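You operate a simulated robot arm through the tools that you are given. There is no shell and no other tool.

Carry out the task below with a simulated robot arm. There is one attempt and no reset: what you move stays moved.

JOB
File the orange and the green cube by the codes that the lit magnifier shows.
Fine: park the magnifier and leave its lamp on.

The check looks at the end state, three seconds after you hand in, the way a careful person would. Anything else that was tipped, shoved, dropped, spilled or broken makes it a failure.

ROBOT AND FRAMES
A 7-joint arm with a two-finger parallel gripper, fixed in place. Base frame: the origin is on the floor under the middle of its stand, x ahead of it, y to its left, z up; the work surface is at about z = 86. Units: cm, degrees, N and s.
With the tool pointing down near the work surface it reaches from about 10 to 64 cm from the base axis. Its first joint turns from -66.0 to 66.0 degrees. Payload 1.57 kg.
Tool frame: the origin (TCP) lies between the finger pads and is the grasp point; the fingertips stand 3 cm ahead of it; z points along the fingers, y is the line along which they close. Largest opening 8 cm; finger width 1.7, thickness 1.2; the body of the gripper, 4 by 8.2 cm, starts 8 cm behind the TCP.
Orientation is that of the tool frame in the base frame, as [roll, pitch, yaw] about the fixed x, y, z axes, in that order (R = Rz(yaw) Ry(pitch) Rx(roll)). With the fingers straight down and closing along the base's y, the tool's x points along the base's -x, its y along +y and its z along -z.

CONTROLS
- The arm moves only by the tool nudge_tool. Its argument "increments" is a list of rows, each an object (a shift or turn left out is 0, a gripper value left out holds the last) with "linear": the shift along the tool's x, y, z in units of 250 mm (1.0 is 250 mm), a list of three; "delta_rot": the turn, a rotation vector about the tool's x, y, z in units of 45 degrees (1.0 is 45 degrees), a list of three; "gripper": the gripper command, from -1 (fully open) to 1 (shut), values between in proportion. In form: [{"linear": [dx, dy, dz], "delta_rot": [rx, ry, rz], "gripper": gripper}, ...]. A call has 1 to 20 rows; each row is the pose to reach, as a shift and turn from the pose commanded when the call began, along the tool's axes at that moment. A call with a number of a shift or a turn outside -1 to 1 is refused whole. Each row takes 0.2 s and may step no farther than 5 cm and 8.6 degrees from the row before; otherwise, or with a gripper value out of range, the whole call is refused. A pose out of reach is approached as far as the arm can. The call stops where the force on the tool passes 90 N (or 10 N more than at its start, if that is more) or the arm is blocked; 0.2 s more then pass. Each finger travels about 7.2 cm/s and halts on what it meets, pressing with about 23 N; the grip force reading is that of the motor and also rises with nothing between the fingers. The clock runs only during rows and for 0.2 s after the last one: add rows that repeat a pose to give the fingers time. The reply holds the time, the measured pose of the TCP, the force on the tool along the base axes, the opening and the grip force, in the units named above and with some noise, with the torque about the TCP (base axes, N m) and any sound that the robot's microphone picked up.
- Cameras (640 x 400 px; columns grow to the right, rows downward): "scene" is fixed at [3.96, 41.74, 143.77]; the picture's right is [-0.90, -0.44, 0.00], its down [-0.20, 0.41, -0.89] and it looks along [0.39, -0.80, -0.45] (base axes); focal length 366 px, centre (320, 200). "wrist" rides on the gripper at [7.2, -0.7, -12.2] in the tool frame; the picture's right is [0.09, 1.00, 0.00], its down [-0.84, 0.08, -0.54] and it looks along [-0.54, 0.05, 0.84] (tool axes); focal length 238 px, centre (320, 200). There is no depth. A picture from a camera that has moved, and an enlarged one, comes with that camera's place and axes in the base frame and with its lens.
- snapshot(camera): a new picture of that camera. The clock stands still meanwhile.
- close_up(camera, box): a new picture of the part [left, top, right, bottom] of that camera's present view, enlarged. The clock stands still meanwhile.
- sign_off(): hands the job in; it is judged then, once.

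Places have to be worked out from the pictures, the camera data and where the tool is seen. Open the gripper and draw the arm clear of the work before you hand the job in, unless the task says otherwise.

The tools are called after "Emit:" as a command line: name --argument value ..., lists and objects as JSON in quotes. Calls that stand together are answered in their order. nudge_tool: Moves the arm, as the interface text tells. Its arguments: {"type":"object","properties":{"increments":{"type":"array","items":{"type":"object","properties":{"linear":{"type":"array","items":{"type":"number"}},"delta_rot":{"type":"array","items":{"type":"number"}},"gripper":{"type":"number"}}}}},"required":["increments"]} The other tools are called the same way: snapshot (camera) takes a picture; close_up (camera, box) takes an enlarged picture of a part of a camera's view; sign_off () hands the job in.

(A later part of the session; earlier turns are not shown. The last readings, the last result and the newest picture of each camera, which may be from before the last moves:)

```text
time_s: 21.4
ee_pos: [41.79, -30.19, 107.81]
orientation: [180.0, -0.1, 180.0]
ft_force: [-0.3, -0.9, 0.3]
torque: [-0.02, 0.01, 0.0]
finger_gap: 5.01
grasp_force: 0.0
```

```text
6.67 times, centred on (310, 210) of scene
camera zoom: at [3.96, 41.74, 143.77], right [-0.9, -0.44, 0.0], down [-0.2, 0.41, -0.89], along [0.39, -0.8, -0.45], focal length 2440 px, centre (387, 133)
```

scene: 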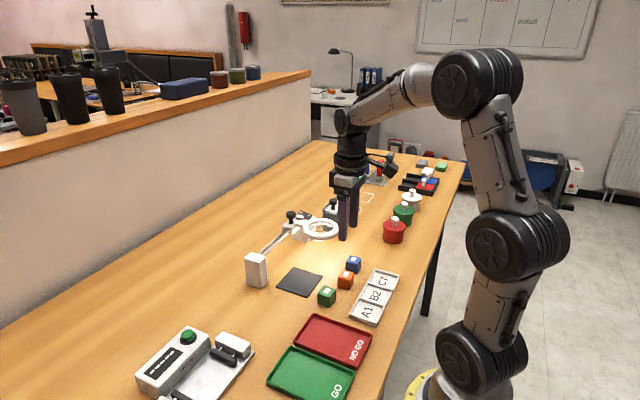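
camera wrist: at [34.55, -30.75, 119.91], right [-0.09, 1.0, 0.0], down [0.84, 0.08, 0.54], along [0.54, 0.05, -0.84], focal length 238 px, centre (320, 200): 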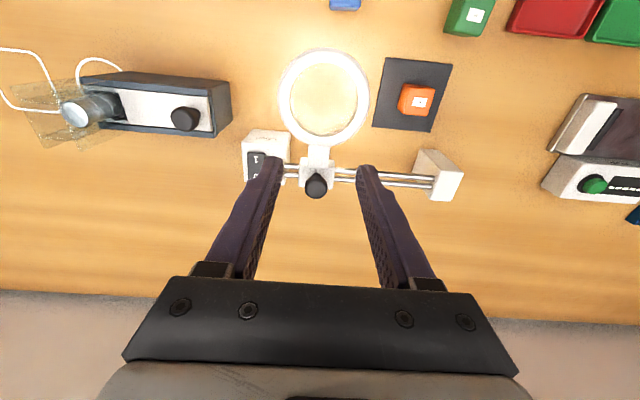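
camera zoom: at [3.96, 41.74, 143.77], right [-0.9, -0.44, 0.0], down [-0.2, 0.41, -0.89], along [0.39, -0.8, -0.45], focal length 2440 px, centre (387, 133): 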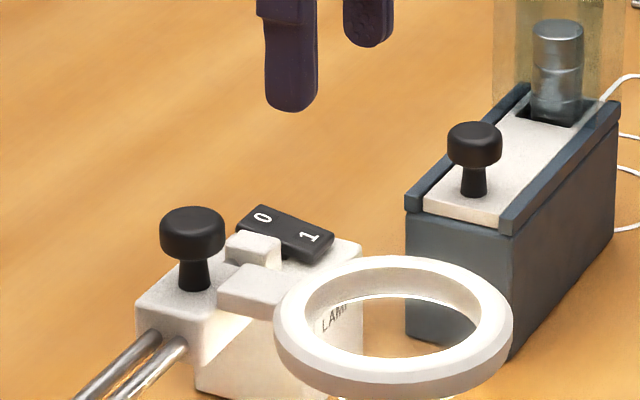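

The knob's head is at about (47.4, -30.0), top z ≈ 97.3, 2.5 cm wide. I'll go above it with a 4.4 cm gap and lower to just above its top.

Emit:
nudge_tool --increments '[{"linear": [-0.112, 0.004, 0], "gripper": -0.1}, {"linear": [-0.224, 0.008, 0], "gripper": -0.1}, {"linear": [-0.224, 0.008, 0.12], "gripper": -0.1}, {"linear": [-0.224, 0.008, 0.24], "gripper": -0.1}, {"linear": [-0.224, 0.008, 0.26], "gripper": -0.1}, {"linear": [-0.224, 0.008, 0.26], "gripper": -0.1}]'

Emit:
close_up --camera "wrist" --box '[240, 110, 400, 210]'

Emit:
close_up --camera "scene" --box '[270, 180, 350, 240]'

```text
time_s: 22.8
ee_pos: [47.55, -29.83, 101.1]
orientation: [-180.0, 0.0, -180.0]
ft_force: [-0.3, 0.0, -0.4]
torque: [0.01, -0.02, -0.02]
finger_gap: 4.39
grasp_force: 0.0
```

```text
4.00 times, centred on (320, 160) of wrist
camera zoom: at [40.28, -30.53, 113.3], right [-0.09, 1.0, 0.0], down [0.84, 0.08, 0.54], along [0.54, 0.05, -0.84], focal length 953 px, centre (320, 360)
```

zoom: 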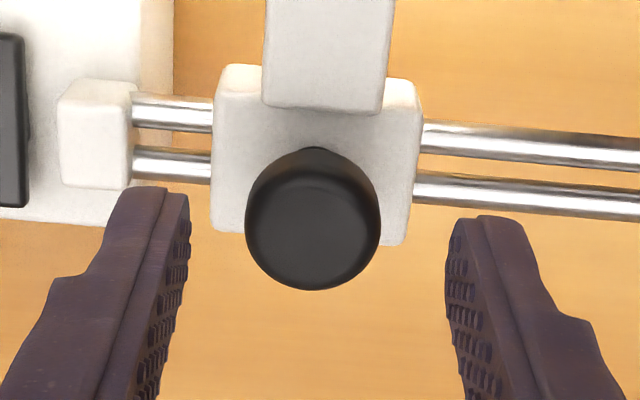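

```text
6.67 times, centred on (310, 210) of scene
camera zoom: at [3.96, 41.74, 143.77], right [-0.9, -0.44, 0.0], down [-0.2, 0.41, -0.89], along [0.39, -0.8, -0.45], focal length 2440 px, centre (387, 133)
```

zoom: 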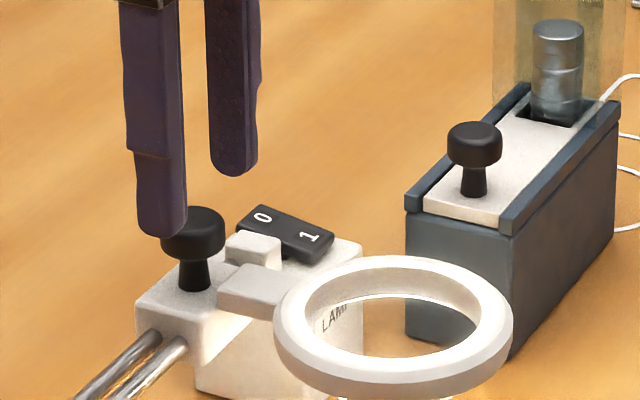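

The knob sits centred between the fingers at about (47.7, -29.95). I'll descend so the tips straddle the head, ending about 1 cm above the carriage.

Emit:
nudge_tool --increments '[{"linear": [-0.006, -0.004, 0.04], "gripper": -0.1}, {"linear": [-0.006, -0.004, 0.08], "gripper": -0.1}, {"linear": [-0.006, -0.004, 0.1], "gripper": -0.1}, {"linear": [-0.006, -0.004, 0.1], "gripper": -0.1}]'

Emit:
close_up --camera "scene" --box '[270, 180, 350, 240]'

Emit:
close_up --camera "wrist" --box '[240, 110, 400, 210]'

```text
time_s: 23.8
ee_pos: [47.57, -29.89, 98.67]
orientation: [-179.9, -0.1, 179.9]
ft_force: [0.0, 0.4, 0.0]
torque: [0.01, 0.01, 0.02]
finger_gap: 4.4
grasp_force: 0.0
```

```text
6.67 times, centred on (310, 210) of scene
camera zoom: at [3.96, 41.74, 143.77], right [-0.9, -0.44, 0.0], down [-0.2, 0.41, -0.89], along [0.39, -0.8, -0.45], focal length 2440 px, centre (387, 133)
```

zoom: 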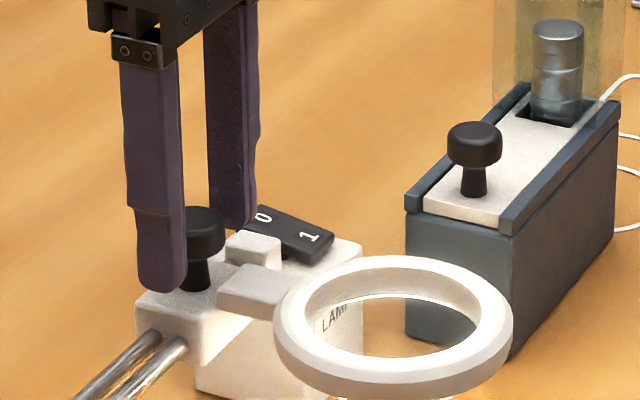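

```text
4.00 times, centred on (320, 160) of wrist
camera zoom: at [40.44, -30.61, 110.82], right [-0.09, 1.0, 0.0], down [0.84, 0.08, 0.54], along [0.54, 0.05, -0.84], focal length 953 px, centre (320, 360)
```

zoom: 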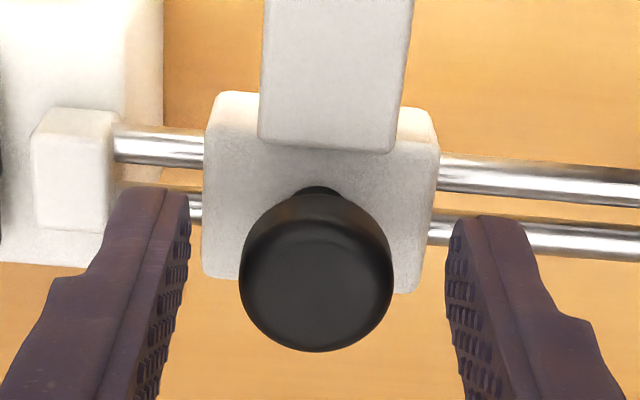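

The tips straddle the knob head. I'll close to a 2.8 cm gap (light play around the 2.5 cm knob) and make a slow 2 cm test push toward the mat (+y).

Emit:
nudge_tool --increments '[{"linear": [0, 0, 0], "gripper": 0.3}, {"linear": [0, 0, 0], "gripper": 0.3}, {"linear": [0, 0.016, 0], "gripper": 0.3}, {"linear": [0, 0.032, 0], "gripper": 0.3}, {"linear": [0, 0.048, 0], "gripper": 0.3}, {"linear": [0, 0.064, 0], "gripper": 0.3}, {"linear": [0, 0.08, 0], "gripper": 0.3}]'

Emit:
close_up --camera "wrist" --box '[240, 110, 400, 210]'

Emit:
close_up --camera "scene" --box '[240, 180, 360, 290]'

```text
time_s: 25.4
ee_pos: [47.74, -27.75, 98.75]
orientation: [-179.8, 0.0, -180.0]
ft_force: [0.0, -1.2, 0.3]
torque: [-0.04, 0.0, 0.0]
finger_gap: 2.9
grasp_force: 0.5
```

```text
4.00 times, centred on (320, 160) of wrist
camera zoom: at [40.44, -28.57, 110.87], right [-0.09, 1.0, 0.0], down [0.84, 0.08, 0.54], along [0.54, 0.05, -0.84], focal length 953 px, centre (320, 360)
```

zoom: 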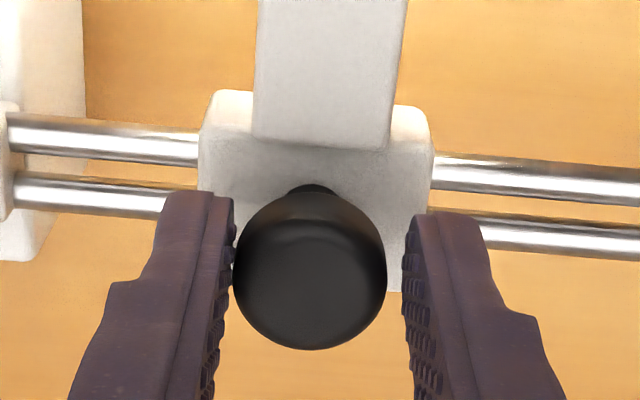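

```text
3.64 times, centred on (300, 235) of scene
camera zoom: at [3.96, 41.74, 143.77], right [-0.9, -0.44, 0.0], down [-0.2, 0.41, -0.89], along [0.39, -0.8, -0.45], focal length 1331 px, centre (393, 73)
```

zoom: 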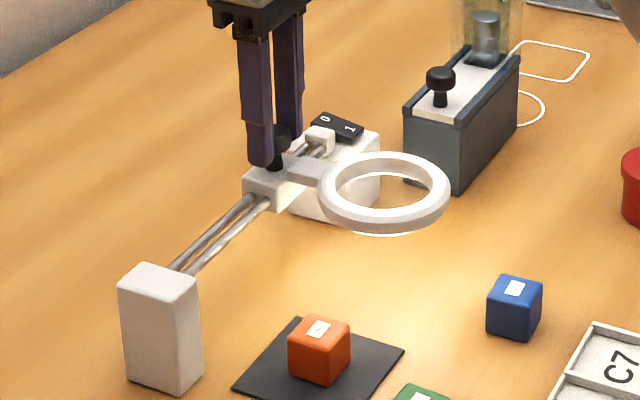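

The carriage slides easily (about 1 N). I'll continue slowly toward the mat, about 9.6 cm more.

Emit:
nudge_tool --increments '[{"linear": [0, 0.035, 0], "gripper": 0.3}, {"linear": [0, 0.07, 0], "gripper": 0.3}, {"linear": [0, 0.105, 0], "gripper": 0.3}, {"linear": [0, 0.14, 0], "gripper": 0.3}, {"linear": [0, 0.175, 0], "gripper": 0.3}, {"linear": [0, 0.21, 0], "gripper": 0.3}, {"linear": [0, 0.245, 0], "gripper": 0.3}, {"linear": [0, 0.28, 0], "gripper": 0.3}, {"linear": [0, 0.315, 0], "gripper": 0.3}, {"linear": [0, 0.345, 0], "gripper": 0.3}, {"linear": [0, 0.37, 0], "gripper": 0.3}, {"linear": [0, 0.385, 0], "gripper": 0.3}, {"linear": [0, 0.385, 0], "gripper": 0.3}]'

Emit:
snapshot --camera "wrist"

Emit:
close_up --camera "scene" --box '[240, 200, 380, 310]'

```text
time_s: 28.2
ee_pos: [47.6, -18.15, 98.69]
orientation: [-179.8, 0.0, -179.9]
ft_force: [-0.4, -2.7, 0.3]
torque: [-0.06, -0.02, 0.0]
finger_gap: 2.99
grasp_force: 1.1
```

```text
taken
camera wrist: at [40.39, -18.93, 110.85], right [-0.09, 1.0, 0.0], down [0.84, 0.08, 0.54], along [0.54, 0.05, -0.84], focal length 238 px, centre (320, 200)
```

wrist: 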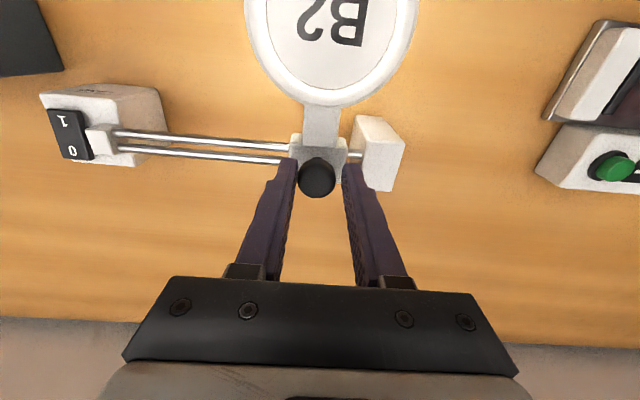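

```text
3.64 times, centred on (310, 255) of scene
camera zoom: at [3.96, 41.73, 143.77], right [-0.9, -0.44, 0.0], down [-0.2, 0.41, -0.89], along [0.39, -0.8, -0.45], focal length 1331 px, centre (356, 0)
```

zoom: 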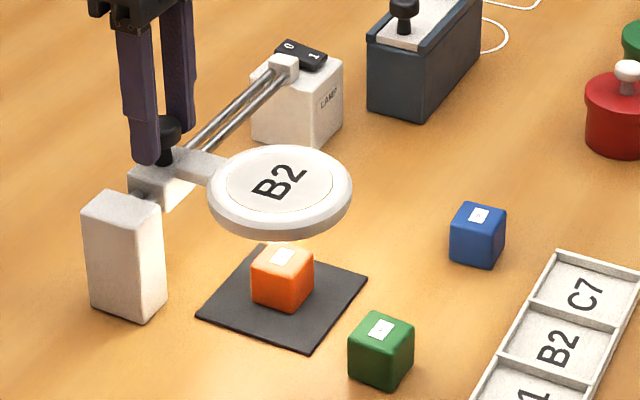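

The lit lens shows "B2" for the orange cube, in both views. I'll slide the carriage back to its starting place (knob at y ≈ -30).

Emit:
close_up --camera "scene" --box '[280, 230, 345, 275]'

Emit:
nudge_tool --increments '[{"linear": [0, -0.02, 0], "gripper": 0.3}, {"linear": [0, -0.055, 0], "gripper": 0.3}, {"linear": [0, -0.09, 0], "gripper": 0.3}, {"linear": [0, -0.125, 0], "gripper": 0.3}, {"linear": [0, -0.16, 0], "gripper": 0.3}, {"linear": [0, -0.195, 0], "gripper": 0.3}, {"linear": [0, -0.23, 0], "gripper": 0.3}, {"linear": [0, -0.265, 0], "gripper": 0.3}, {"linear": [0, -0.3, 0], "gripper": 0.3}, {"linear": [0, -0.335, 0], "gripper": 0.3}, {"linear": [0, -0.37, 0], "gripper": 0.3}, {"linear": [0, -0.405, 0], "gripper": 0.3}, {"linear": [0, -0.435, 0], "gripper": 0.3}, {"linear": [0, -0.46, 0], "gripper": 0.3}, {"linear": [0, -0.478, 0], "gripper": 0.3}, {"linear": [0, -0.478, 0], "gripper": 0.3}]'

Emit:
close_up --camera "wrist" --box '[200, 60, 440, 210]'

Emit:
close_up --camera "scene" --box '[240, 190, 380, 300]'

```text
8.89 times, centred on (312, 252) of scene
camera zoom: at [3.96, 41.73, 143.77], right [-0.9, -0.44, 0.0], down [-0.2, 0.41, -0.89], along [0.39, -0.8, -0.45], focal length 3253 px, centre (387, -267)
```

zoom: 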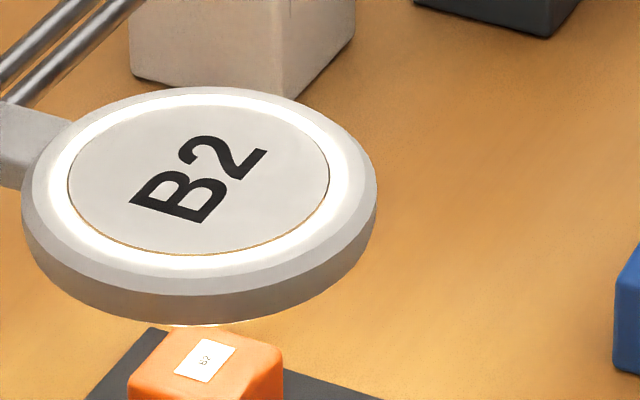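

```text
time_s: 31.6
ee_pos: [47.72, -30.14, 98.63]
orientation: [-180.0, -0.1, 179.9]
ft_force: [-0.5, 1.5, 0.4]
torque: [0.09, 0.04, 0.08]
finger_gap: 2.97
grasp_force: 0.8
```

```text
2.67 times, centred on (320, 135) of wrist
camera zoom: at [40.43, -30.83, 110.86], right [-0.09, 1.0, 0.0], down [0.84, 0.08, 0.54], along [0.54, 0.05, -0.84], focal length 636 px, centre (320, 373)
```

zoom: 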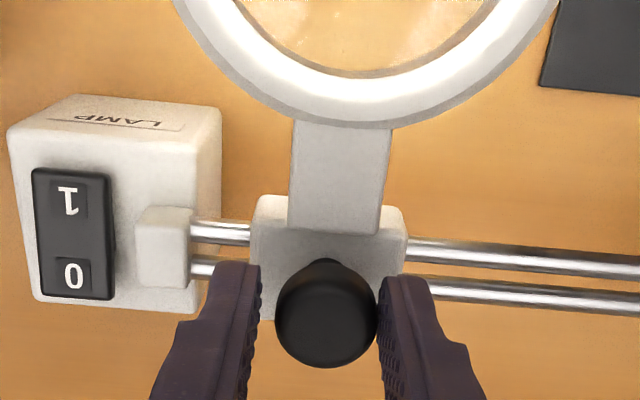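

```text
3.64 times, centred on (310, 245) of scene
camera zoom: at [3.96, 41.74, 143.76], right [-0.9, -0.44, 0.0], down [-0.2, 0.41, -0.89], along [0.39, -0.8, -0.45], focal length 1331 px, centre (356, 36)
```

zoom: 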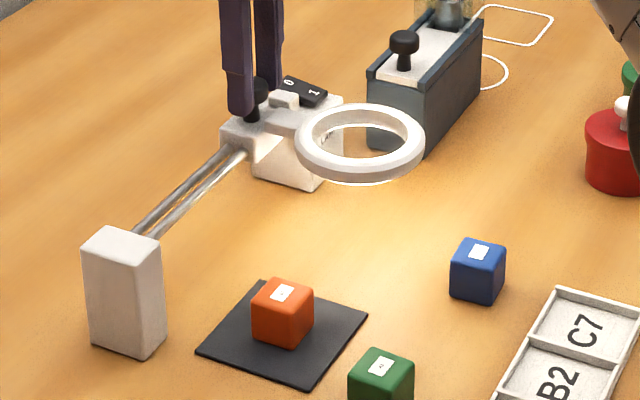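

Carriage is back where it began. I'll open slightly, rise off the knob, and go back above the orange cube on the mat.

Emit:
nudge_tool --increments '[{"linear": [0, 0.003, 0], "gripper": -0.1}, {"linear": [0, 0.003, 0], "gripper": -0.1}, {"linear": [0, 0.003, -0.1], "gripper": -0.1}, {"linear": [0, 0.003, -0.24], "gripper": -0.1}, {"linear": [0, 0.003, -0.36], "gripper": -0.1}, {"linear": [0.086, 0.12, -0.36], "gripper": -0.1}, {"linear": [0.172, 0.237, -0.36], "gripper": -0.2}, {"linear": [0.258, 0.354, -0.36], "gripper": -0.25}, {"linear": [0.344, 0.472, -0.36], "gripper": -0.25}, {"linear": [0.344, 0.472, -0.24], "gripper": -0.25}, {"linear": [0.344, 0.472, -0.18], "gripper": -0.25}, {"linear": [0.344, 0.472, -0.18], "gripper": -0.25}]'

Emit:
close_up --camera "wrist" --box '[240, 100, 400, 200]'

Emit:
close_up --camera "scene" --box '[240, 190, 380, 300]'

```text
time_s: 34.2
ee_pos: [39.11, -18.29, 103.15]
orientation: [-179.9, 0.0, 180.0]
ft_force: [0.0, 0.3, -0.1]
torque: [-0.01, 0.05, -0.03]
finger_gap: 4.97
grasp_force: 0.2
```

```text
4.00 times, centred on (320, 150) of wrist
camera zoom: at [31.78, -18.89, 115.37], right [-0.09, 1.0, 0.0], down [0.84, 0.08, 0.54], along [0.54, 0.05, -0.84], focal length 953 px, centre (320, 400)
```

zoom: 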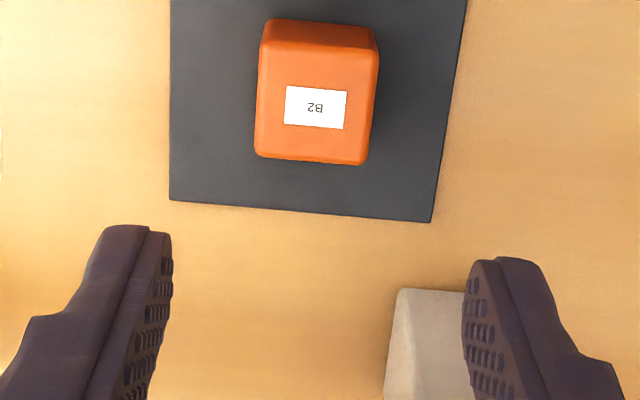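

```text
3.64 times, centred on (310, 245) of scene
camera zoom: at [3.96, 41.74, 143.77], right [-0.9, -0.44, 0.0], down [-0.2, 0.41, -0.89], along [0.39, -0.8, -0.45], focal length 1331 px, centre (356, 36)
```

zoom: 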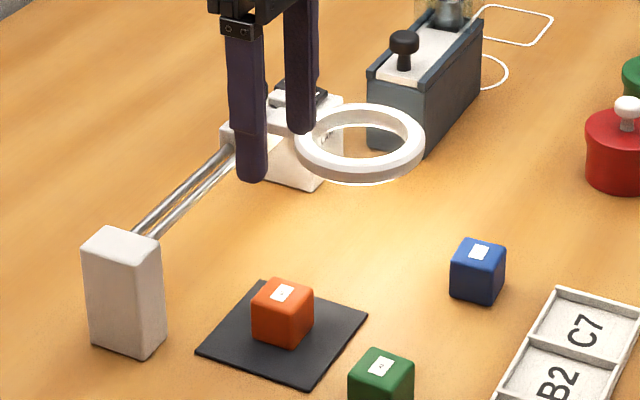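

Cube is at (39.1, -18.35), aligned. I'll descend to the same height as before and grip it.

Emit:
nudge_tool --increments '[{"linear": [0, 0, 0.12], "gripper": -0.2}, {"linear": [0, 0, 0.24], "gripper": -0.2}, {"linear": [0, 0, 0.36], "gripper": -0.2}, {"linear": [0, 0, 0.44], "gripper": -0.2}, {"linear": [0, 0, 0.494], "gripper": -0.2}, {"linear": [0, 0, 0.494], "gripper": -0.2}, {"linear": [0, 0, 0.494], "gripper": 1}, {"linear": [0, 0, 0.494], "gripper": 1}, {"linear": [0, 0, 0.494], "gripper": 1}]'

Emit:
close_up --camera "wrist" --box '[240, 110, 400, 210]'

```text
time_s: 36.2
ee_pos: [39.08, -18.52, 90.88]
orientation: [-179.9, 0.0, 179.9]
ft_force: [-0.6, 0.3, 0.0]
torque: [0.05, -0.01, 0.0]
finger_gap: 3.09
grasp_force: 22.9
```

```text
4.00 times, centred on (320, 160) of wrist
camera zoom: at [31.83, -19.17, 103.09], right [-0.09, 1.0, 0.0], down [0.84, 0.08, 0.54], along [0.54, 0.05, -0.84], focal length 953 px, centre (320, 360)
```

zoom: 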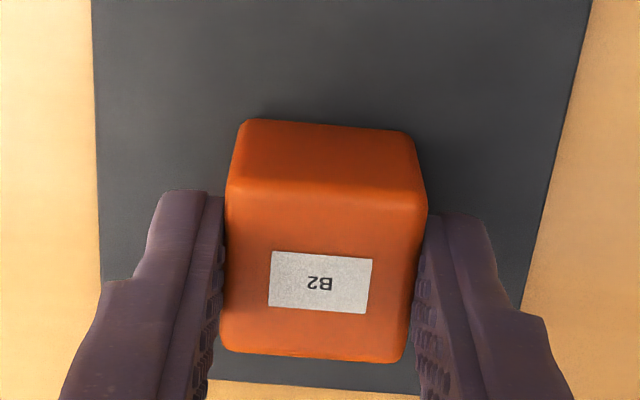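

Gripped again (22.9 N). I'll lift to about z = 100 and carry it above the B2 compartment at about (21.1, -21.45).

Emit:
nudge_tool --increments '[{"linear": [0, 0, -0.06], "gripper": 1}, {"linear": [0, 0, -0.2], "gripper": 1}, {"linear": [0, 0, -0.36], "gripper": 1}, {"linear": [0.12, -0.02, -0.36], "gripper": 1}, {"linear": [0.26, -0.044, -0.36], "gripper": 1}, {"linear": [0.42, -0.07, -0.36], "gripper": 1}, {"linear": [0.58, -0.098, -0.36], "gripper": 1}, {"linear": [0.67, -0.115, -0.36], "gripper": 1}, {"linear": [0.718, -0.122, -0.36], "gripper": 1}, {"linear": [0.718, -0.122, -0.36], "gripper": 1}]'

Emit:
snapshot --camera "wrist"

Emit:
close_up --camera "scene" --box '[300, 220, 440, 330]'

```text
time_s: 38.4
ee_pos: [21.0, -21.54, 99.8]
orientation: [-179.9, 0.0, 179.9]
ft_force: [0.0, 0.0, 0.1]
torque: [-0.01, 0.05, -0.02]
finger_gap: 3.09
grasp_force: 23.0
```

```text
taken
camera wrist: at [13.83, -22.14, 111.96], right [-0.09, 1.0, 0.0], down [0.84, 0.08, 0.54], along [0.54, 0.05, -0.84], focal length 238 px, centre (320, 200)
```

wrist: 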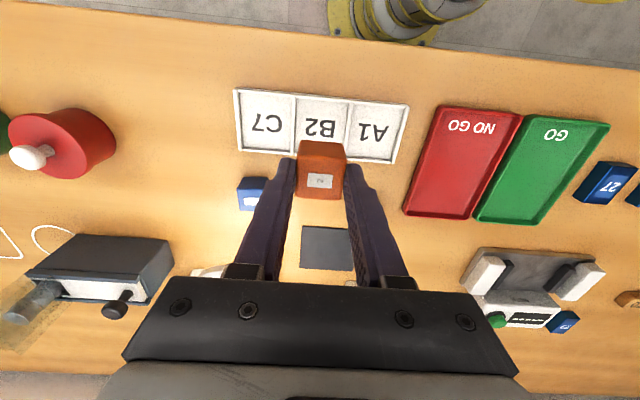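

```text
3.64 times, centred on (370, 275) of scene
camera zoom: at [3.96, 41.74, 143.77], right [-0.9, -0.44, 0.0], down [-0.2, 0.41, -0.89], along [0.39, -0.8, -0.45], focal length 1331 px, centre (138, -73)
```

zoom: 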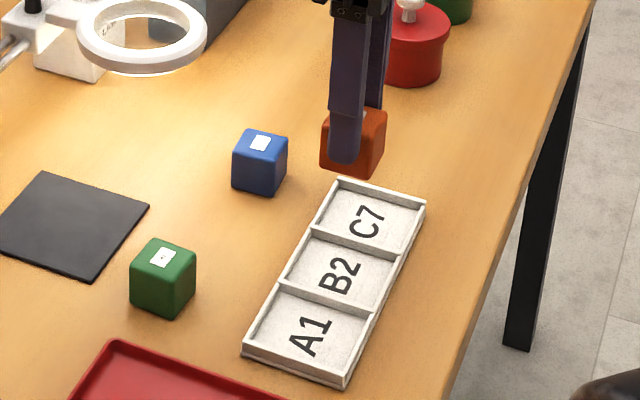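

The cube hovers in front of the tray view; I'll zoom to verify the B2 compartment's centre against the tool.

Emit:
close_up --camera "wrist" --box '[225, 80, 415, 205]'

```text
3.20 times, centred on (320, 142) of wrist
camera zoom: at [13.83, -22.14, 111.96], right [-0.09, 1.0, 0.0], down [0.84, 0.08, 0.54], along [0.54, 0.05, -0.84], focal length 763 px, centre (320, 384)
```

zoom: 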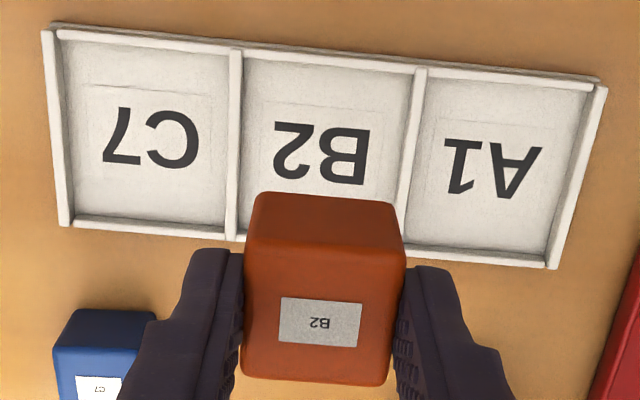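

Tray measures x 18.0–24.1, B2's centre at about (21.05, -21.5), right under the tool. I'll lower to about 0.7 cm above the floor, then slow down.

Emit:
nudge_tool --increments '[{"linear": [0, 0.002, 0.12], "gripper": 1}, {"linear": [0, 0.002, 0.22], "gripper": 1}, {"linear": [0, 0.002, 0.29], "gripper": 1}, {"linear": [0, 0.002, 0.325], "gripper": 1}, {"linear": [0, 0.002, 0.325], "gripper": 1}]'

Emit:
close_up --camera "wrist" --box '[225, 80, 415, 205]'

Emit:
close_up --camera "scene" --box '[330, 250, 410, 330]'

```text
time_s: 39.6
ee_pos: [20.91, -21.56, 91.69]
orientation: [-179.9, 0.0, 180.0]
ft_force: [0.5, 0.0, 0.2]
torque: [-0.01, -0.03, -0.02]
finger_gap: 3.07
grasp_force: 23.2
```

```text
3.20 times, centred on (320, 142) of wrist
camera zoom: at [13.64, -22.16, 103.89], right [-0.09, 1.0, 0.0], down [0.84, 0.08, 0.54], along [0.54, 0.05, -0.84], focal length 763 px, centre (320, 384)
```

zoom: 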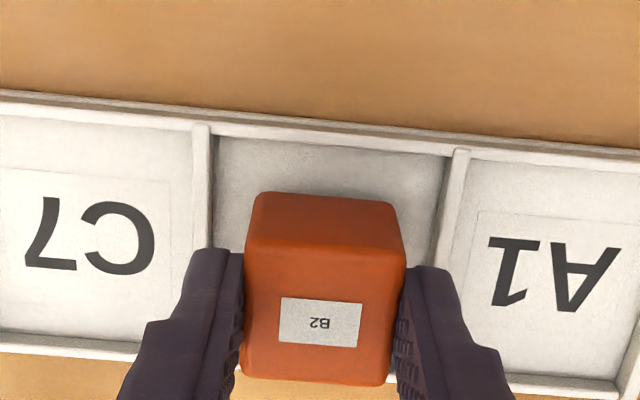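

```text
5.00 times, centred on (370, 290) of scene
camera zoom: at [3.96, 41.74, 143.77], right [-0.9, -0.44, 0.0], down [-0.2, 0.41, -0.89], along [0.39, -0.8, -0.45], focal length 1830 px, centre (70, -250)
```

zoom: 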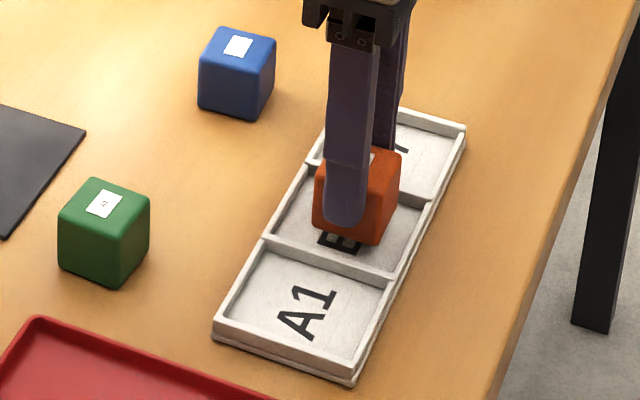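

The cube is inside B2 between both dividers. I'll lower in fine steps until it touches the floor.

Emit:
nudge_tool --increments '[{"linear": [0, 0, 0.006], "gripper": 1}, {"linear": [0, 0, 0.012], "gripper": 1}, {"linear": [0, 0, 0.018], "gripper": 1}, {"linear": [0, 0, 0.022], "gripper": 1}, {"linear": [0, 0, 0.022], "gripper": 1}]'

Emit:
close_up --camera "scene" --box '[330, 250, 410, 330]'

```text
time_s: 40.8
ee_pos: [21.05, -21.51, 91.16]
orientation: [-179.9, 0.0, 179.9]
ft_force: [0.6, -1.2, -0.6]
torque: [0.02, -0.04, -0.01]
finger_gap: 3.07
grasp_force: 22.6
```

```text
5.00 times, centred on (370, 290) of scene
camera zoom: at [3.96, 41.74, 143.77], right [-0.9, -0.44, 0.0], down [-0.2, 0.41, -0.89], along [0.39, -0.8, -0.45], focal length 1830 px, centre (70, -250)
```

zoom: 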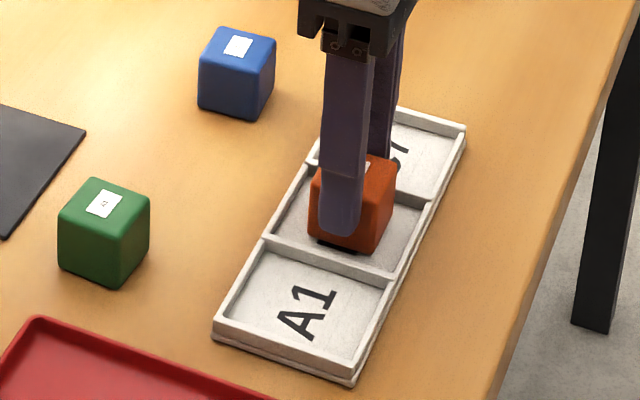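

Not yet in contact; I'll lower by 0.1 cm steps a little more.

Emit:
nudge_tool --increments '[{"linear": [0, 0, 0.004], "gripper": 1}, {"linear": [0, 0, 0.008], "gripper": 1}, {"linear": [0, 0, 0.01], "gripper": 1}, {"linear": [0, 0, 0.01], "gripper": 1}]'

```text
time_s: 41.8
ee_pos: [21.09, -21.44, 91.01]
orientation: [180.0, 0.0, 180.0]
ft_force: [-3.9, 3.0, 14.8]
torque: [0.15, 0.2, 0.01]
finger_gap: 3.08
grasp_force: 23.5
```

Contact at 14.8 N: the cube stands on the B2 floor. I'll open to about 4.4 cm and rise straight up.

Emit:
nudge_tool --increments '[{"linear": [0, 0, -0.003], "gripper": -0.1}, {"linear": [0, 0, -0.003], "gripper": -0.1}, {"linear": [0, 0, -0.06], "gripper": -0.1}, {"linear": [0, 0, -0.2], "gripper": -0.1}, {"linear": [0, 0, -0.36], "gripper": -0.1}, {"linear": [0, 0, -0.48], "gripper": -0.1}, {"linear": [0, 0, -0.48], "gripper": -0.1}]'

Emit:
snapshot --camera "wrist"

Emit:
close_up --camera "scene" --box '[300, 220, 420, 330]'

```text
time_s: 43.4
ee_pos: [21.16, -21.43, 102.87]
orientation: [-179.9, 0.1, -179.9]
ft_force: [-0.5, -0.9, -0.1]
torque: [0.01, 0.0, 0.02]
finger_gap: 4.39
grasp_force: 0.0
```

```text
taken
camera wrist: at [13.94, -22.09, 115.05], right [-0.09, 1.0, 0.0], down [0.84, 0.08, 0.54], along [0.54, 0.05, -0.84], focal length 238 px, centre (320, 200)
```

wrist: 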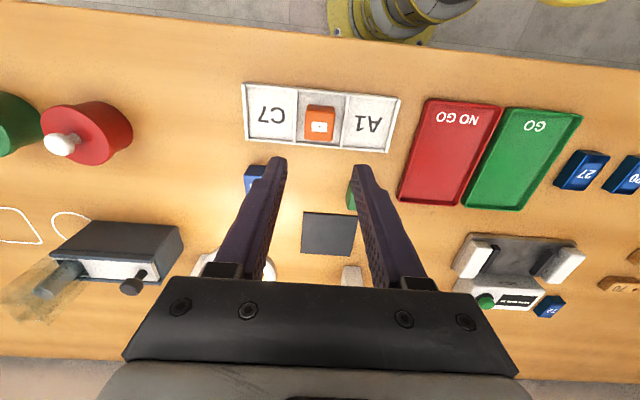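

```text
3.64 times, centred on (360, 275) of scene
camera zoom: at [3.96, 41.74, 143.77], right [-0.9, -0.44, 0.0], down [-0.2, 0.41, -0.89], along [0.39, -0.8, -0.45], focal length 1331 px, centre (174, -73)
```

zoom: 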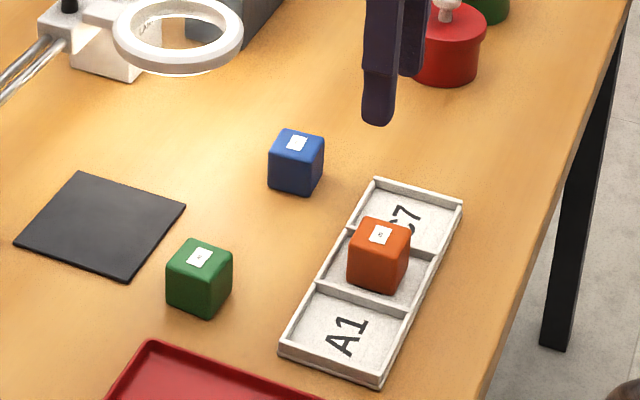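

Orange sits upright in B2. Next I'll go above the green cube at about (30.5, -15.05) and open to 5 cm.

Emit:
nudge_tool --increments '[{"linear": [-0.12, 0.08, 0], "gripper": -0.2}, {"linear": [-0.25, 0.17, 0], "gripper": -0.25}, {"linear": [-0.34, 0.23, 0], "gripper": -0.25}, {"linear": [-0.373, 0.255, 0], "gripper": -0.25}, {"linear": [-0.373, 0.255, 0], "gripper": -0.25}]'

Emit:
snapshot --camera "wrist"

Emit:
close_up --camera "wrist" --box '[240, 90, 400, 190]'

```text
time_s: 44.6
ee_pos: [30.65, -15.2, 102.8]
orientation: [180.0, 0.0, -179.9]
ft_force: [0.0, -0.2, -0.4]
torque: [-0.03, 0.05, -0.02]
finger_gap: 4.99
grasp_force: 0.1
```

```text
taken
camera wrist: at [23.26, -15.73, 114.94], right [-0.09, 1.0, 0.0], down [0.84, 0.08, 0.54], along [0.54, 0.05, -0.84], focal length 238 px, centre (320, 200)
```

wrist: 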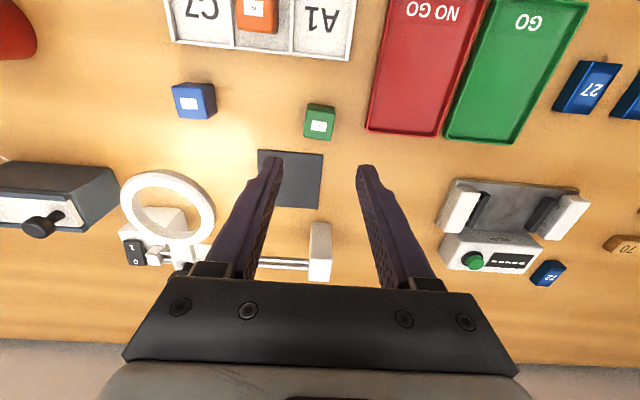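

```text
4.00 times, centred on (320, 140) of wrist
camera zoom: at [23.26, -15.73, 114.94], right [-0.09, 1.0, 0.0], down [0.84, 0.08, 0.54], along [0.54, 0.05, -0.84], focal length 953 px, centre (320, 440)
```

zoom: 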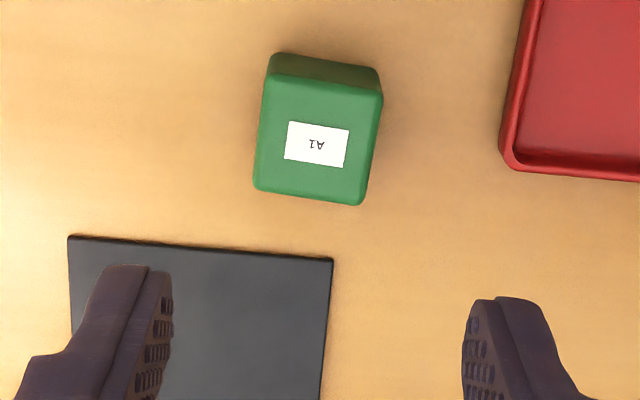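

Green is at (30.45, -15.15), turned about -3.2°; the red tray is about 1.7 cm clear of the finger. I'll turn the tool to match and descend to just above gripping height.

Emit:
nudge_tool --increments '[{"linear": [0.005, -0.001, 0.1], "delta_rot": [0, 0, 0.071], "gripper": -0.25}, {"linear": [0.005, -0.001, 0.22], "delta_rot": [0, 0, 0.071], "gripper": -0.25}, {"linear": [0.005, -0.001, 0.34], "delta_rot": [0, 0, 0.071], "gripper": -0.25}, {"linear": [0.005, -0.001, 0.42], "delta_rot": [0, 0, 0.071], "gripper": -0.25}, {"linear": [0.005, -0.001, 0.435], "delta_rot": [0, 0, 0.071], "gripper": -0.2}, {"linear": [0.005, -0.001, 0.435], "delta_rot": [0, 0, 0.071], "gripper": -0.2}]'

Emit:
close_up --camera "wrist" --box '[240, 110, 400, 210]'

Emit:
close_up --camera "scene" --box '[290, 240, 390, 330]'

```text
time_s: 46.0
ee_pos: [30.39, -15.19, 92.01]
orientation: [-179.9, 0.0, 176.8]
ft_force: [0.3, 0.8, -0.3]
torque: [0.02, 0.03, -0.01]
finger_gap: 4.81
grasp_force: 0.1
```

```text
4.00 times, centred on (320, 160) of wrist
camera zoom: at [23.07, -15.39, 104.13], right [-0.04, 1.0, 0.0], down [0.84, 0.03, 0.54], along [0.54, 0.02, -0.84], focal length 953 px, centre (320, 360)
```

zoom: 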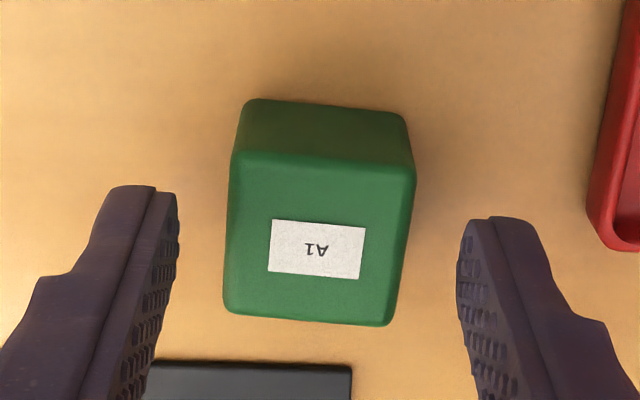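

```text
4.44 times, centred on (340, 285) of scene
camera zoom: at [3.96, 41.74, 143.77], right [-0.9, -0.44, 0.0], down [-0.2, 0.41, -0.89], along [0.39, -0.8, -0.45], focal length 1627 px, centre (231, -178)
```

zoom: 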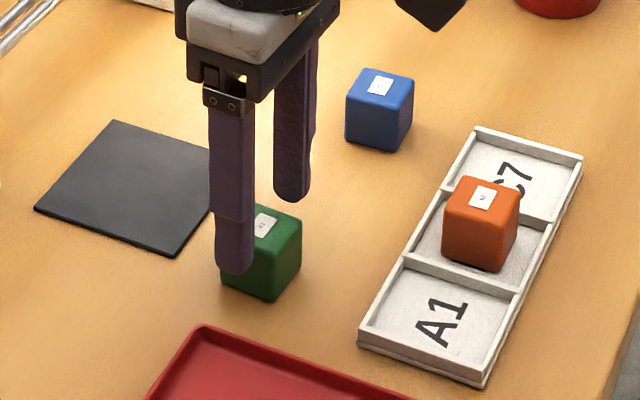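

Green is centred and square between the fingers. I'll descend 1.5 cm and grip.

Emit:
nudge_tool --increments '[{"linear": [0, 0, 0.03], "gripper": -0.15}, {"linear": [0, 0, 0.058], "gripper": -0.15}, {"linear": [0, 0, 0.058], "gripper": -0.15}, {"linear": [0, 0, 0.058], "gripper": 1}, {"linear": [0, 0, 0.058], "gripper": 1}, {"linear": [0, 0, 0.058], "gripper": 1}]'

Emit:
close_up --camera "wrist" --box '[240, 110, 400, 210]'

```text
time_s: 47.4
ee_pos: [30.34, -15.21, 90.55]
orientation: [-179.9, 0.0, 176.8]
ft_force: [0.2, -0.6, -0.1]
torque: [0.0, 0.03, 0.0]
finger_gap: 3.09
grasp_force: 23.2
```

```text
4.00 times, centred on (320, 160) of wrist
camera zoom: at [23.04, -15.4, 102.7], right [-0.04, 1.0, 0.0], down [0.84, 0.03, 0.54], along [0.54, 0.02, -0.84], focal length 953 px, centre (320, 360)
```

zoom: 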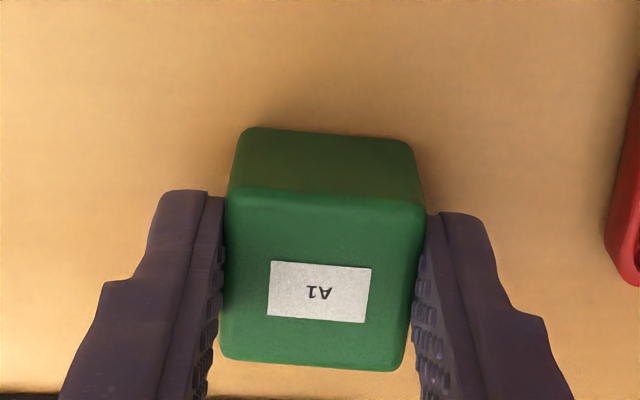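

Green is gripped (gap 3.09, 23 N). I'll lift 8.5 cm and turn the tool back to square.

Emit:
nudge_tool --increments '[{"linear": [0, 0, -0.04], "gripper": 1}, {"linear": [0, 0, -0.14], "gripper": 1}, {"linear": [0, 0, -0.26], "gripper": 1}, {"linear": [0, 0, -0.34], "delta_rot": [0, 0, -0.071], "gripper": 1}, {"linear": [0, 0, -0.34], "delta_rot": [0, 0, -0.071], "gripper": 1}]'

```text
time_s: 48.6
ee_pos: [30.32, -15.09, 98.93]
orientation: [-179.9, 0.0, -179.9]
ft_force: [0.1, 0.5, 0.0]
torque: [-0.01, 0.02, -0.02]
finger_gap: 3.07
grasp_force: 22.5
```

Lifted and square. I'll carry green over the mat centre and lower to about 2 cm above it.

Emit:
nudge_tool --increments '[{"linear": [-0.12, -0.044, 0], "gripper": 1}, {"linear": [-0.24, -0.088, 0], "gripper": 1}, {"linear": [-0.347, -0.13, 0], "gripper": 1}, {"linear": [-0.347, -0.13, 0.1], "gripper": 1}, {"linear": [-0.347, -0.13, 0.18], "gripper": 1}, {"linear": [-0.347, -0.13, 0.24], "gripper": 1}, {"linear": [-0.347, -0.13, 0.28], "gripper": 1}, {"linear": [-0.347, -0.13, 0.28], "gripper": 1}]'

Emit:
close_up --camera "scene" --box '[270, 220, 350, 290]'

Emit:
snapshot --camera "wrist"

```text
time_s: 50.4
ee_pos: [38.94, -18.4, 91.88]
orientation: [-179.8, 0.0, 179.9]
ft_force: [0.1, -0.1, 0.4]
torque: [0.03, 0.02, -0.01]
finger_gap: 3.09
grasp_force: 22.8
```

```text
5.71 times, centred on (310, 255) of scene
camera zoom: at [3.96, 41.74, 143.77], right [-0.9, -0.44, 0.0], down [-0.2, 0.41, -0.89], along [0.39, -0.8, -0.45], focal length 2091 px, centre (377, -114)
```

zoom: 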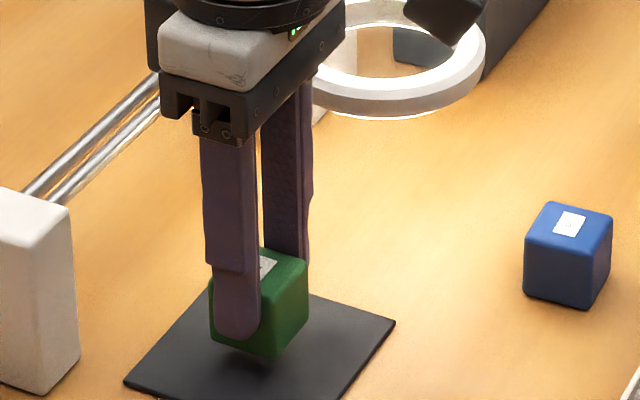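

```text
taken
camera wrist: at [31.74, -19.01, 104.06], right [-0.09, 1.0, 0.0], down [0.84, 0.08, 0.54], along [0.54, 0.05, -0.84], focal length 238 px, centre (320, 200)
```

wrist: 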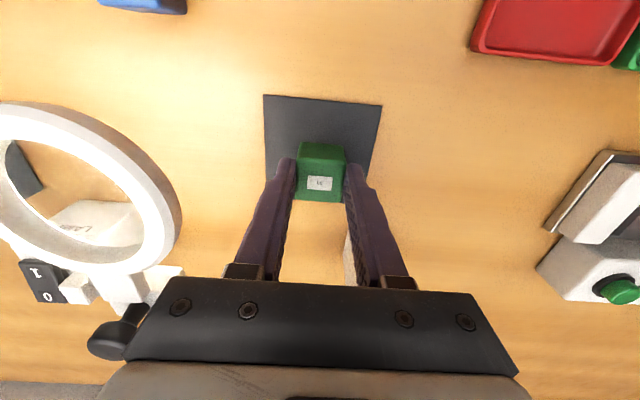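

Green hovers about 1 cm over the mat centre. I'll lower it in fine steps until it touches.

Emit:
nudge_tool --increments '[{"linear": [0, 0, 0.02], "gripper": 1}, {"linear": [0, 0, 0.034], "gripper": 1}, {"linear": [0, 0, 0.04], "gripper": 1}, {"linear": [0, 0, 0.044], "gripper": 1}, {"linear": [0, 0, 0.048], "gripper": 1}, {"linear": [0, 0, 0.048], "gripper": 1}]'

```text
time_s: 51.8
ee_pos: [38.99, -18.39, 90.91]
orientation: [-179.9, 0.1, -180.0]
ft_force: [0.0, -0.3, 0.5]
torque: [-0.01, 0.01, 0.03]
finger_gap: 3.05
grasp_force: 23.1
```

No contact yet, so a little lower still.

Emit:
nudge_tool --increments '[{"linear": [0, 0, 0.004], "gripper": 1}, {"linear": [0, 0, 0.008], "gripper": 1}, {"linear": [0, 0, 0.008], "gripper": 1}]'

```text
time_s: 52.6
ee_pos: [38.99, -18.42, 90.84]
orientation: [-179.8, 0.2, 180.0]
ft_force: [-5.5, 2.8, 18.9]
torque: [0.14, 0.27, 0.02]
finger_gap: 3.05
grasp_force: 22.9
```

Contact at 19 N; green is on the mat. I'll open, rise, and look.

Emit:
nudge_tool --increments '[{"linear": [0, 0, -0.006], "gripper": 1}, {"linear": [0, 0, -0.006], "gripper": -0.2}, {"linear": [0, 0, -0.006], "gripper": -0.2}, {"linear": [0, 0, -0.08], "gripper": -0.2}, {"linear": [0, 0, -0.22], "gripper": -0.2}, {"linear": [0, 0, -0.38], "gripper": -0.2}, {"linear": [0, 0, -0.54], "gripper": -0.2}, {"linear": [0, 0, -0.68], "gripper": -0.2}, {"linear": [0, 0, -0.68], "gripper": -0.2}]'

Emit:
snapshot --camera "wrist"

Emit:
close_up --camera "scene" --box '[240, 190, 380, 300]'

```text
time_s: 54.6
ee_pos: [38.79, -18.28, 107.71]
orientation: [-179.9, 0.0, 179.9]
ft_force: [-0.6, 0.2, 0.3]
torque: [-0.04, -0.05, -0.01]
finger_gap: 4.79
grasp_force: 0.1
```

```text
taken
camera wrist: at [31.62, -18.9, 119.84], right [-0.09, 1.0, 0.0], down [0.84, 0.08, 0.54], along [0.54, 0.05, -0.84], focal length 238 px, centre (320, 200)
```

wrist: 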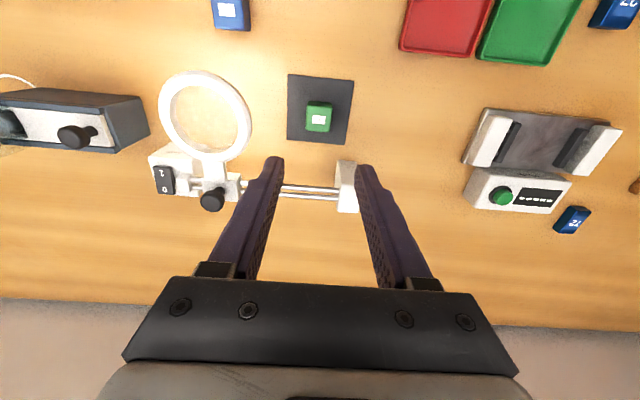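

```text
3.64 times, centred on (310, 245) of scene
camera zoom: at [3.96, 41.74, 143.77], right [-0.9, -0.44, 0.0], down [-0.2, 0.41, -0.89], along [0.39, -0.8, -0.45], focal length 1331 px, centre (356, 36)
```

zoom: 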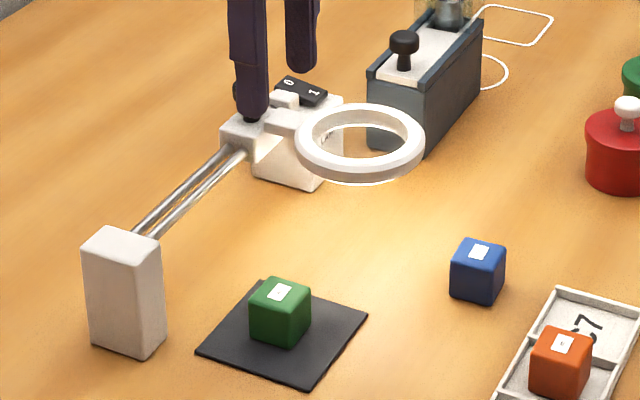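

Green stands on the mat. I'll return over the knob at (47.6, -29.95) with a 4.4 cm gap and stop above it to check.

Emit:
nudge_tool --increments '[{"linear": [-0.087, -0.116, 0], "gripper": -0.1}, {"linear": [-0.173, -0.232, 0], "gripper": -0.1}, {"linear": [-0.26, -0.348, 0], "gripper": -0.1}, {"linear": [-0.35, -0.466, 0], "gripper": -0.1}, {"linear": [-0.35, -0.466, 0.12], "gripper": -0.1}, {"linear": [-0.35, -0.466, 0.24], "gripper": -0.1}, {"linear": [-0.35, -0.466, 0.265], "gripper": -0.1}, {"linear": [-0.35, -0.466, 0.265], "gripper": -0.1}]'

Emit:
close_up --camera "wrist" --box '[240, 110, 400, 210]'

```text
time_s: 56.4
ee_pos: [47.71, -30.06, 101.0]
orientation: [-179.9, 0.1, -180.0]
ft_force: [0.6, -0.5, 0.3]
torque: [0.0, 0.03, -0.04]
finger_gap: 4.36
grasp_force: 0.0
```

```text
4.00 times, centred on (320, 160) of wrist
camera zoom: at [40.48, -30.65, 113.19], right [-0.09, 1.0, 0.0], down [0.84, 0.08, 0.54], along [0.54, 0.05, -0.84], focal length 953 px, centre (320, 360)
```

zoom: 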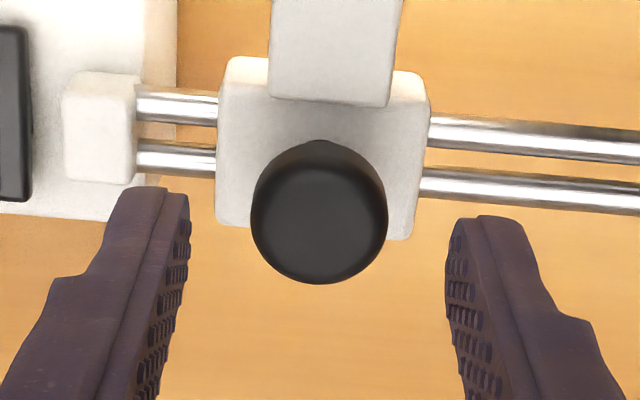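

Knob is centred as before. I'll descend, close to the light gap, and push the carriage toward the mat.

Emit:
nudge_tool --increments '[{"linear": [0, 0.002, 0.05], "gripper": -0.1}, {"linear": [0, 0.002, 0.094], "gripper": -0.1}, {"linear": [0, 0.002, 0.094], "gripper": 0.3}, {"linear": [0, 0.002, 0.094], "gripper": 0.3}, {"linear": [0, 0.02, 0.094], "gripper": 0.3}, {"linear": [0, 0.055, 0.094], "gripper": 0.3}, {"linear": [0, 0.09, 0.094], "gripper": 0.3}, {"linear": [0, 0.125, 0.094], "gripper": 0.3}, {"linear": [0, 0.16, 0.094], "gripper": 0.3}, {"linear": [0, 0.195, 0.094], "gripper": 0.3}, {"linear": [0, 0.23, 0.094], "gripper": 0.3}, {"linear": [0, 0.265, 0.094], "gripper": 0.3}, {"linear": [0, 0.3, 0.094], "gripper": 0.3}, {"linear": [0, 0.335, 0.094], "gripper": 0.3}, {"linear": [0, 0.37, 0.094], "gripper": 0.3}, {"linear": [0, 0.405, 0.094], "gripper": 0.3}, {"linear": [0, 0.435, 0.094], "gripper": 0.3}, {"linear": [0, 0.46, 0.094], "gripper": 0.3}, {"linear": [0, 0.474, 0.094], "gripper": 0.3}, {"linear": [0, 0.474, 0.094], "gripper": 0.3}]'

Emit:
snapshot --camera "wrist"

Emit:
close_up --camera "scene" --box '[240, 200, 380, 310]'

Emit:
close_up --camera "scene" --box '[280, 230, 345, 275]'

```text
time_s: 60.6
ee_pos: [47.78, -18.16, 98.64]
orientation: [-179.9, 0.0, 179.9]
ft_force: [2.0, -4.6, -2.9]
torque: [-0.08, -0.06, 0.0]
finger_gap: 3.19
grasp_force: 2.6
```

```text
taken
camera wrist: at [40.48, -18.82, 110.8], right [-0.09, 1.0, 0.0], down [0.84, 0.08, 0.54], along [0.54, 0.05, -0.84], focal length 238 px, centre (320, 200)
```

wrist: 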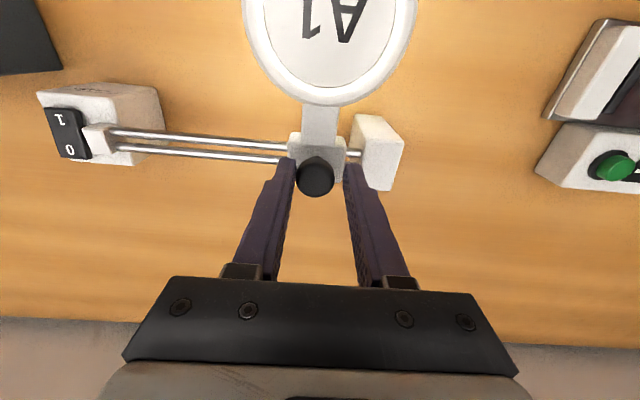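

```text
3.64 times, centred on (310, 255) of scene
camera zoom: at [3.96, 41.73, 143.77], right [-0.9, -0.44, 0.0], down [-0.2, 0.41, -0.89], along [0.39, -0.8, -0.45], focal length 1331 px, centre (356, 0)
```

zoom: 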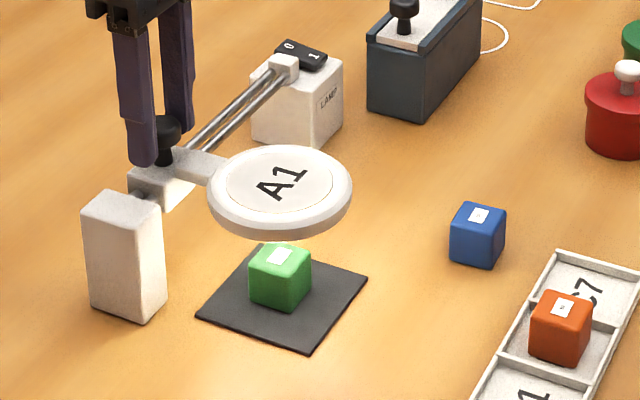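

```text
8.89 times, centred on (312, 252) of scene
camera zoom: at [3.96, 41.73, 143.77], right [-0.9, -0.44, 0.0], down [-0.2, 0.41, -0.89], along [0.39, -0.8, -0.45], focal length 3253 px, centre (387, -267)
```

zoom: 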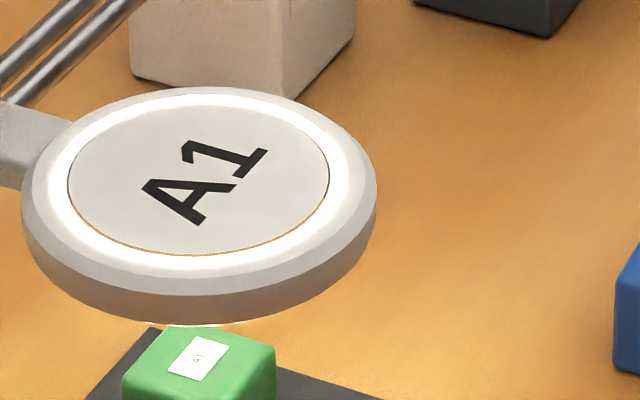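

The lens shows "A1" for green. I'll slide the carriage back to its starting place first.

Emit:
nudge_tool --increments '[{"linear": [0, -0.02, 0], "gripper": 0.3}, {"linear": [0, -0.055, 0], "gripper": 0.3}, {"linear": [0, -0.09, 0], "gripper": 0.3}, {"linear": [0, -0.125, 0], "gripper": 0.3}, {"linear": [0, -0.16, 0], "gripper": 0.3}, {"linear": [0, -0.195, 0], "gripper": 0.3}, {"linear": [0, -0.23, 0], "gripper": 0.3}, {"linear": [0, -0.265, 0], "gripper": 0.3}, {"linear": [0, -0.3, 0], "gripper": 0.3}, {"linear": [0, -0.335, 0], "gripper": 0.3}, {"linear": [0, -0.37, 0], "gripper": 0.3}, {"linear": [0, -0.405, 0], "gripper": 0.3}, {"linear": [0, -0.435, 0], "gripper": 0.3}, {"linear": [0, -0.46, 0], "gripper": 0.3}, {"linear": [0, -0.478, 0], "gripper": 0.3}, {"linear": [0, -0.478, 0], "gripper": 0.3}]'

Emit:
close_up --camera "wrist" --box '[200, 60, 440, 210]'

```text
time_s: 64.0
ee_pos: [47.66, -30.02, 98.78]
orientation: [-179.9, -0.1, 180.0]
ft_force: [0.5, 0.2, -0.2]
torque: [0.0, -0.02, 0.02]
finger_gap: 2.8
grasp_force: 0.1
```

```text
2.67 times, centred on (320, 135) of wrist
camera zoom: at [40.49, -30.71, 110.86], right [-0.09, 1.0, 0.0], down [0.84, 0.08, 0.54], along [0.54, 0.05, -0.84], focal length 636 px, centre (320, 373)
```

zoom: 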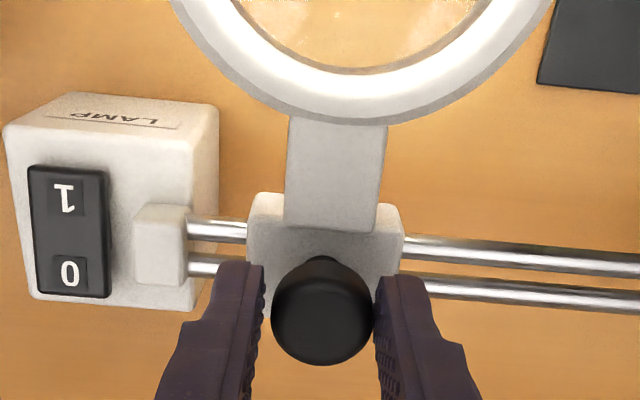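

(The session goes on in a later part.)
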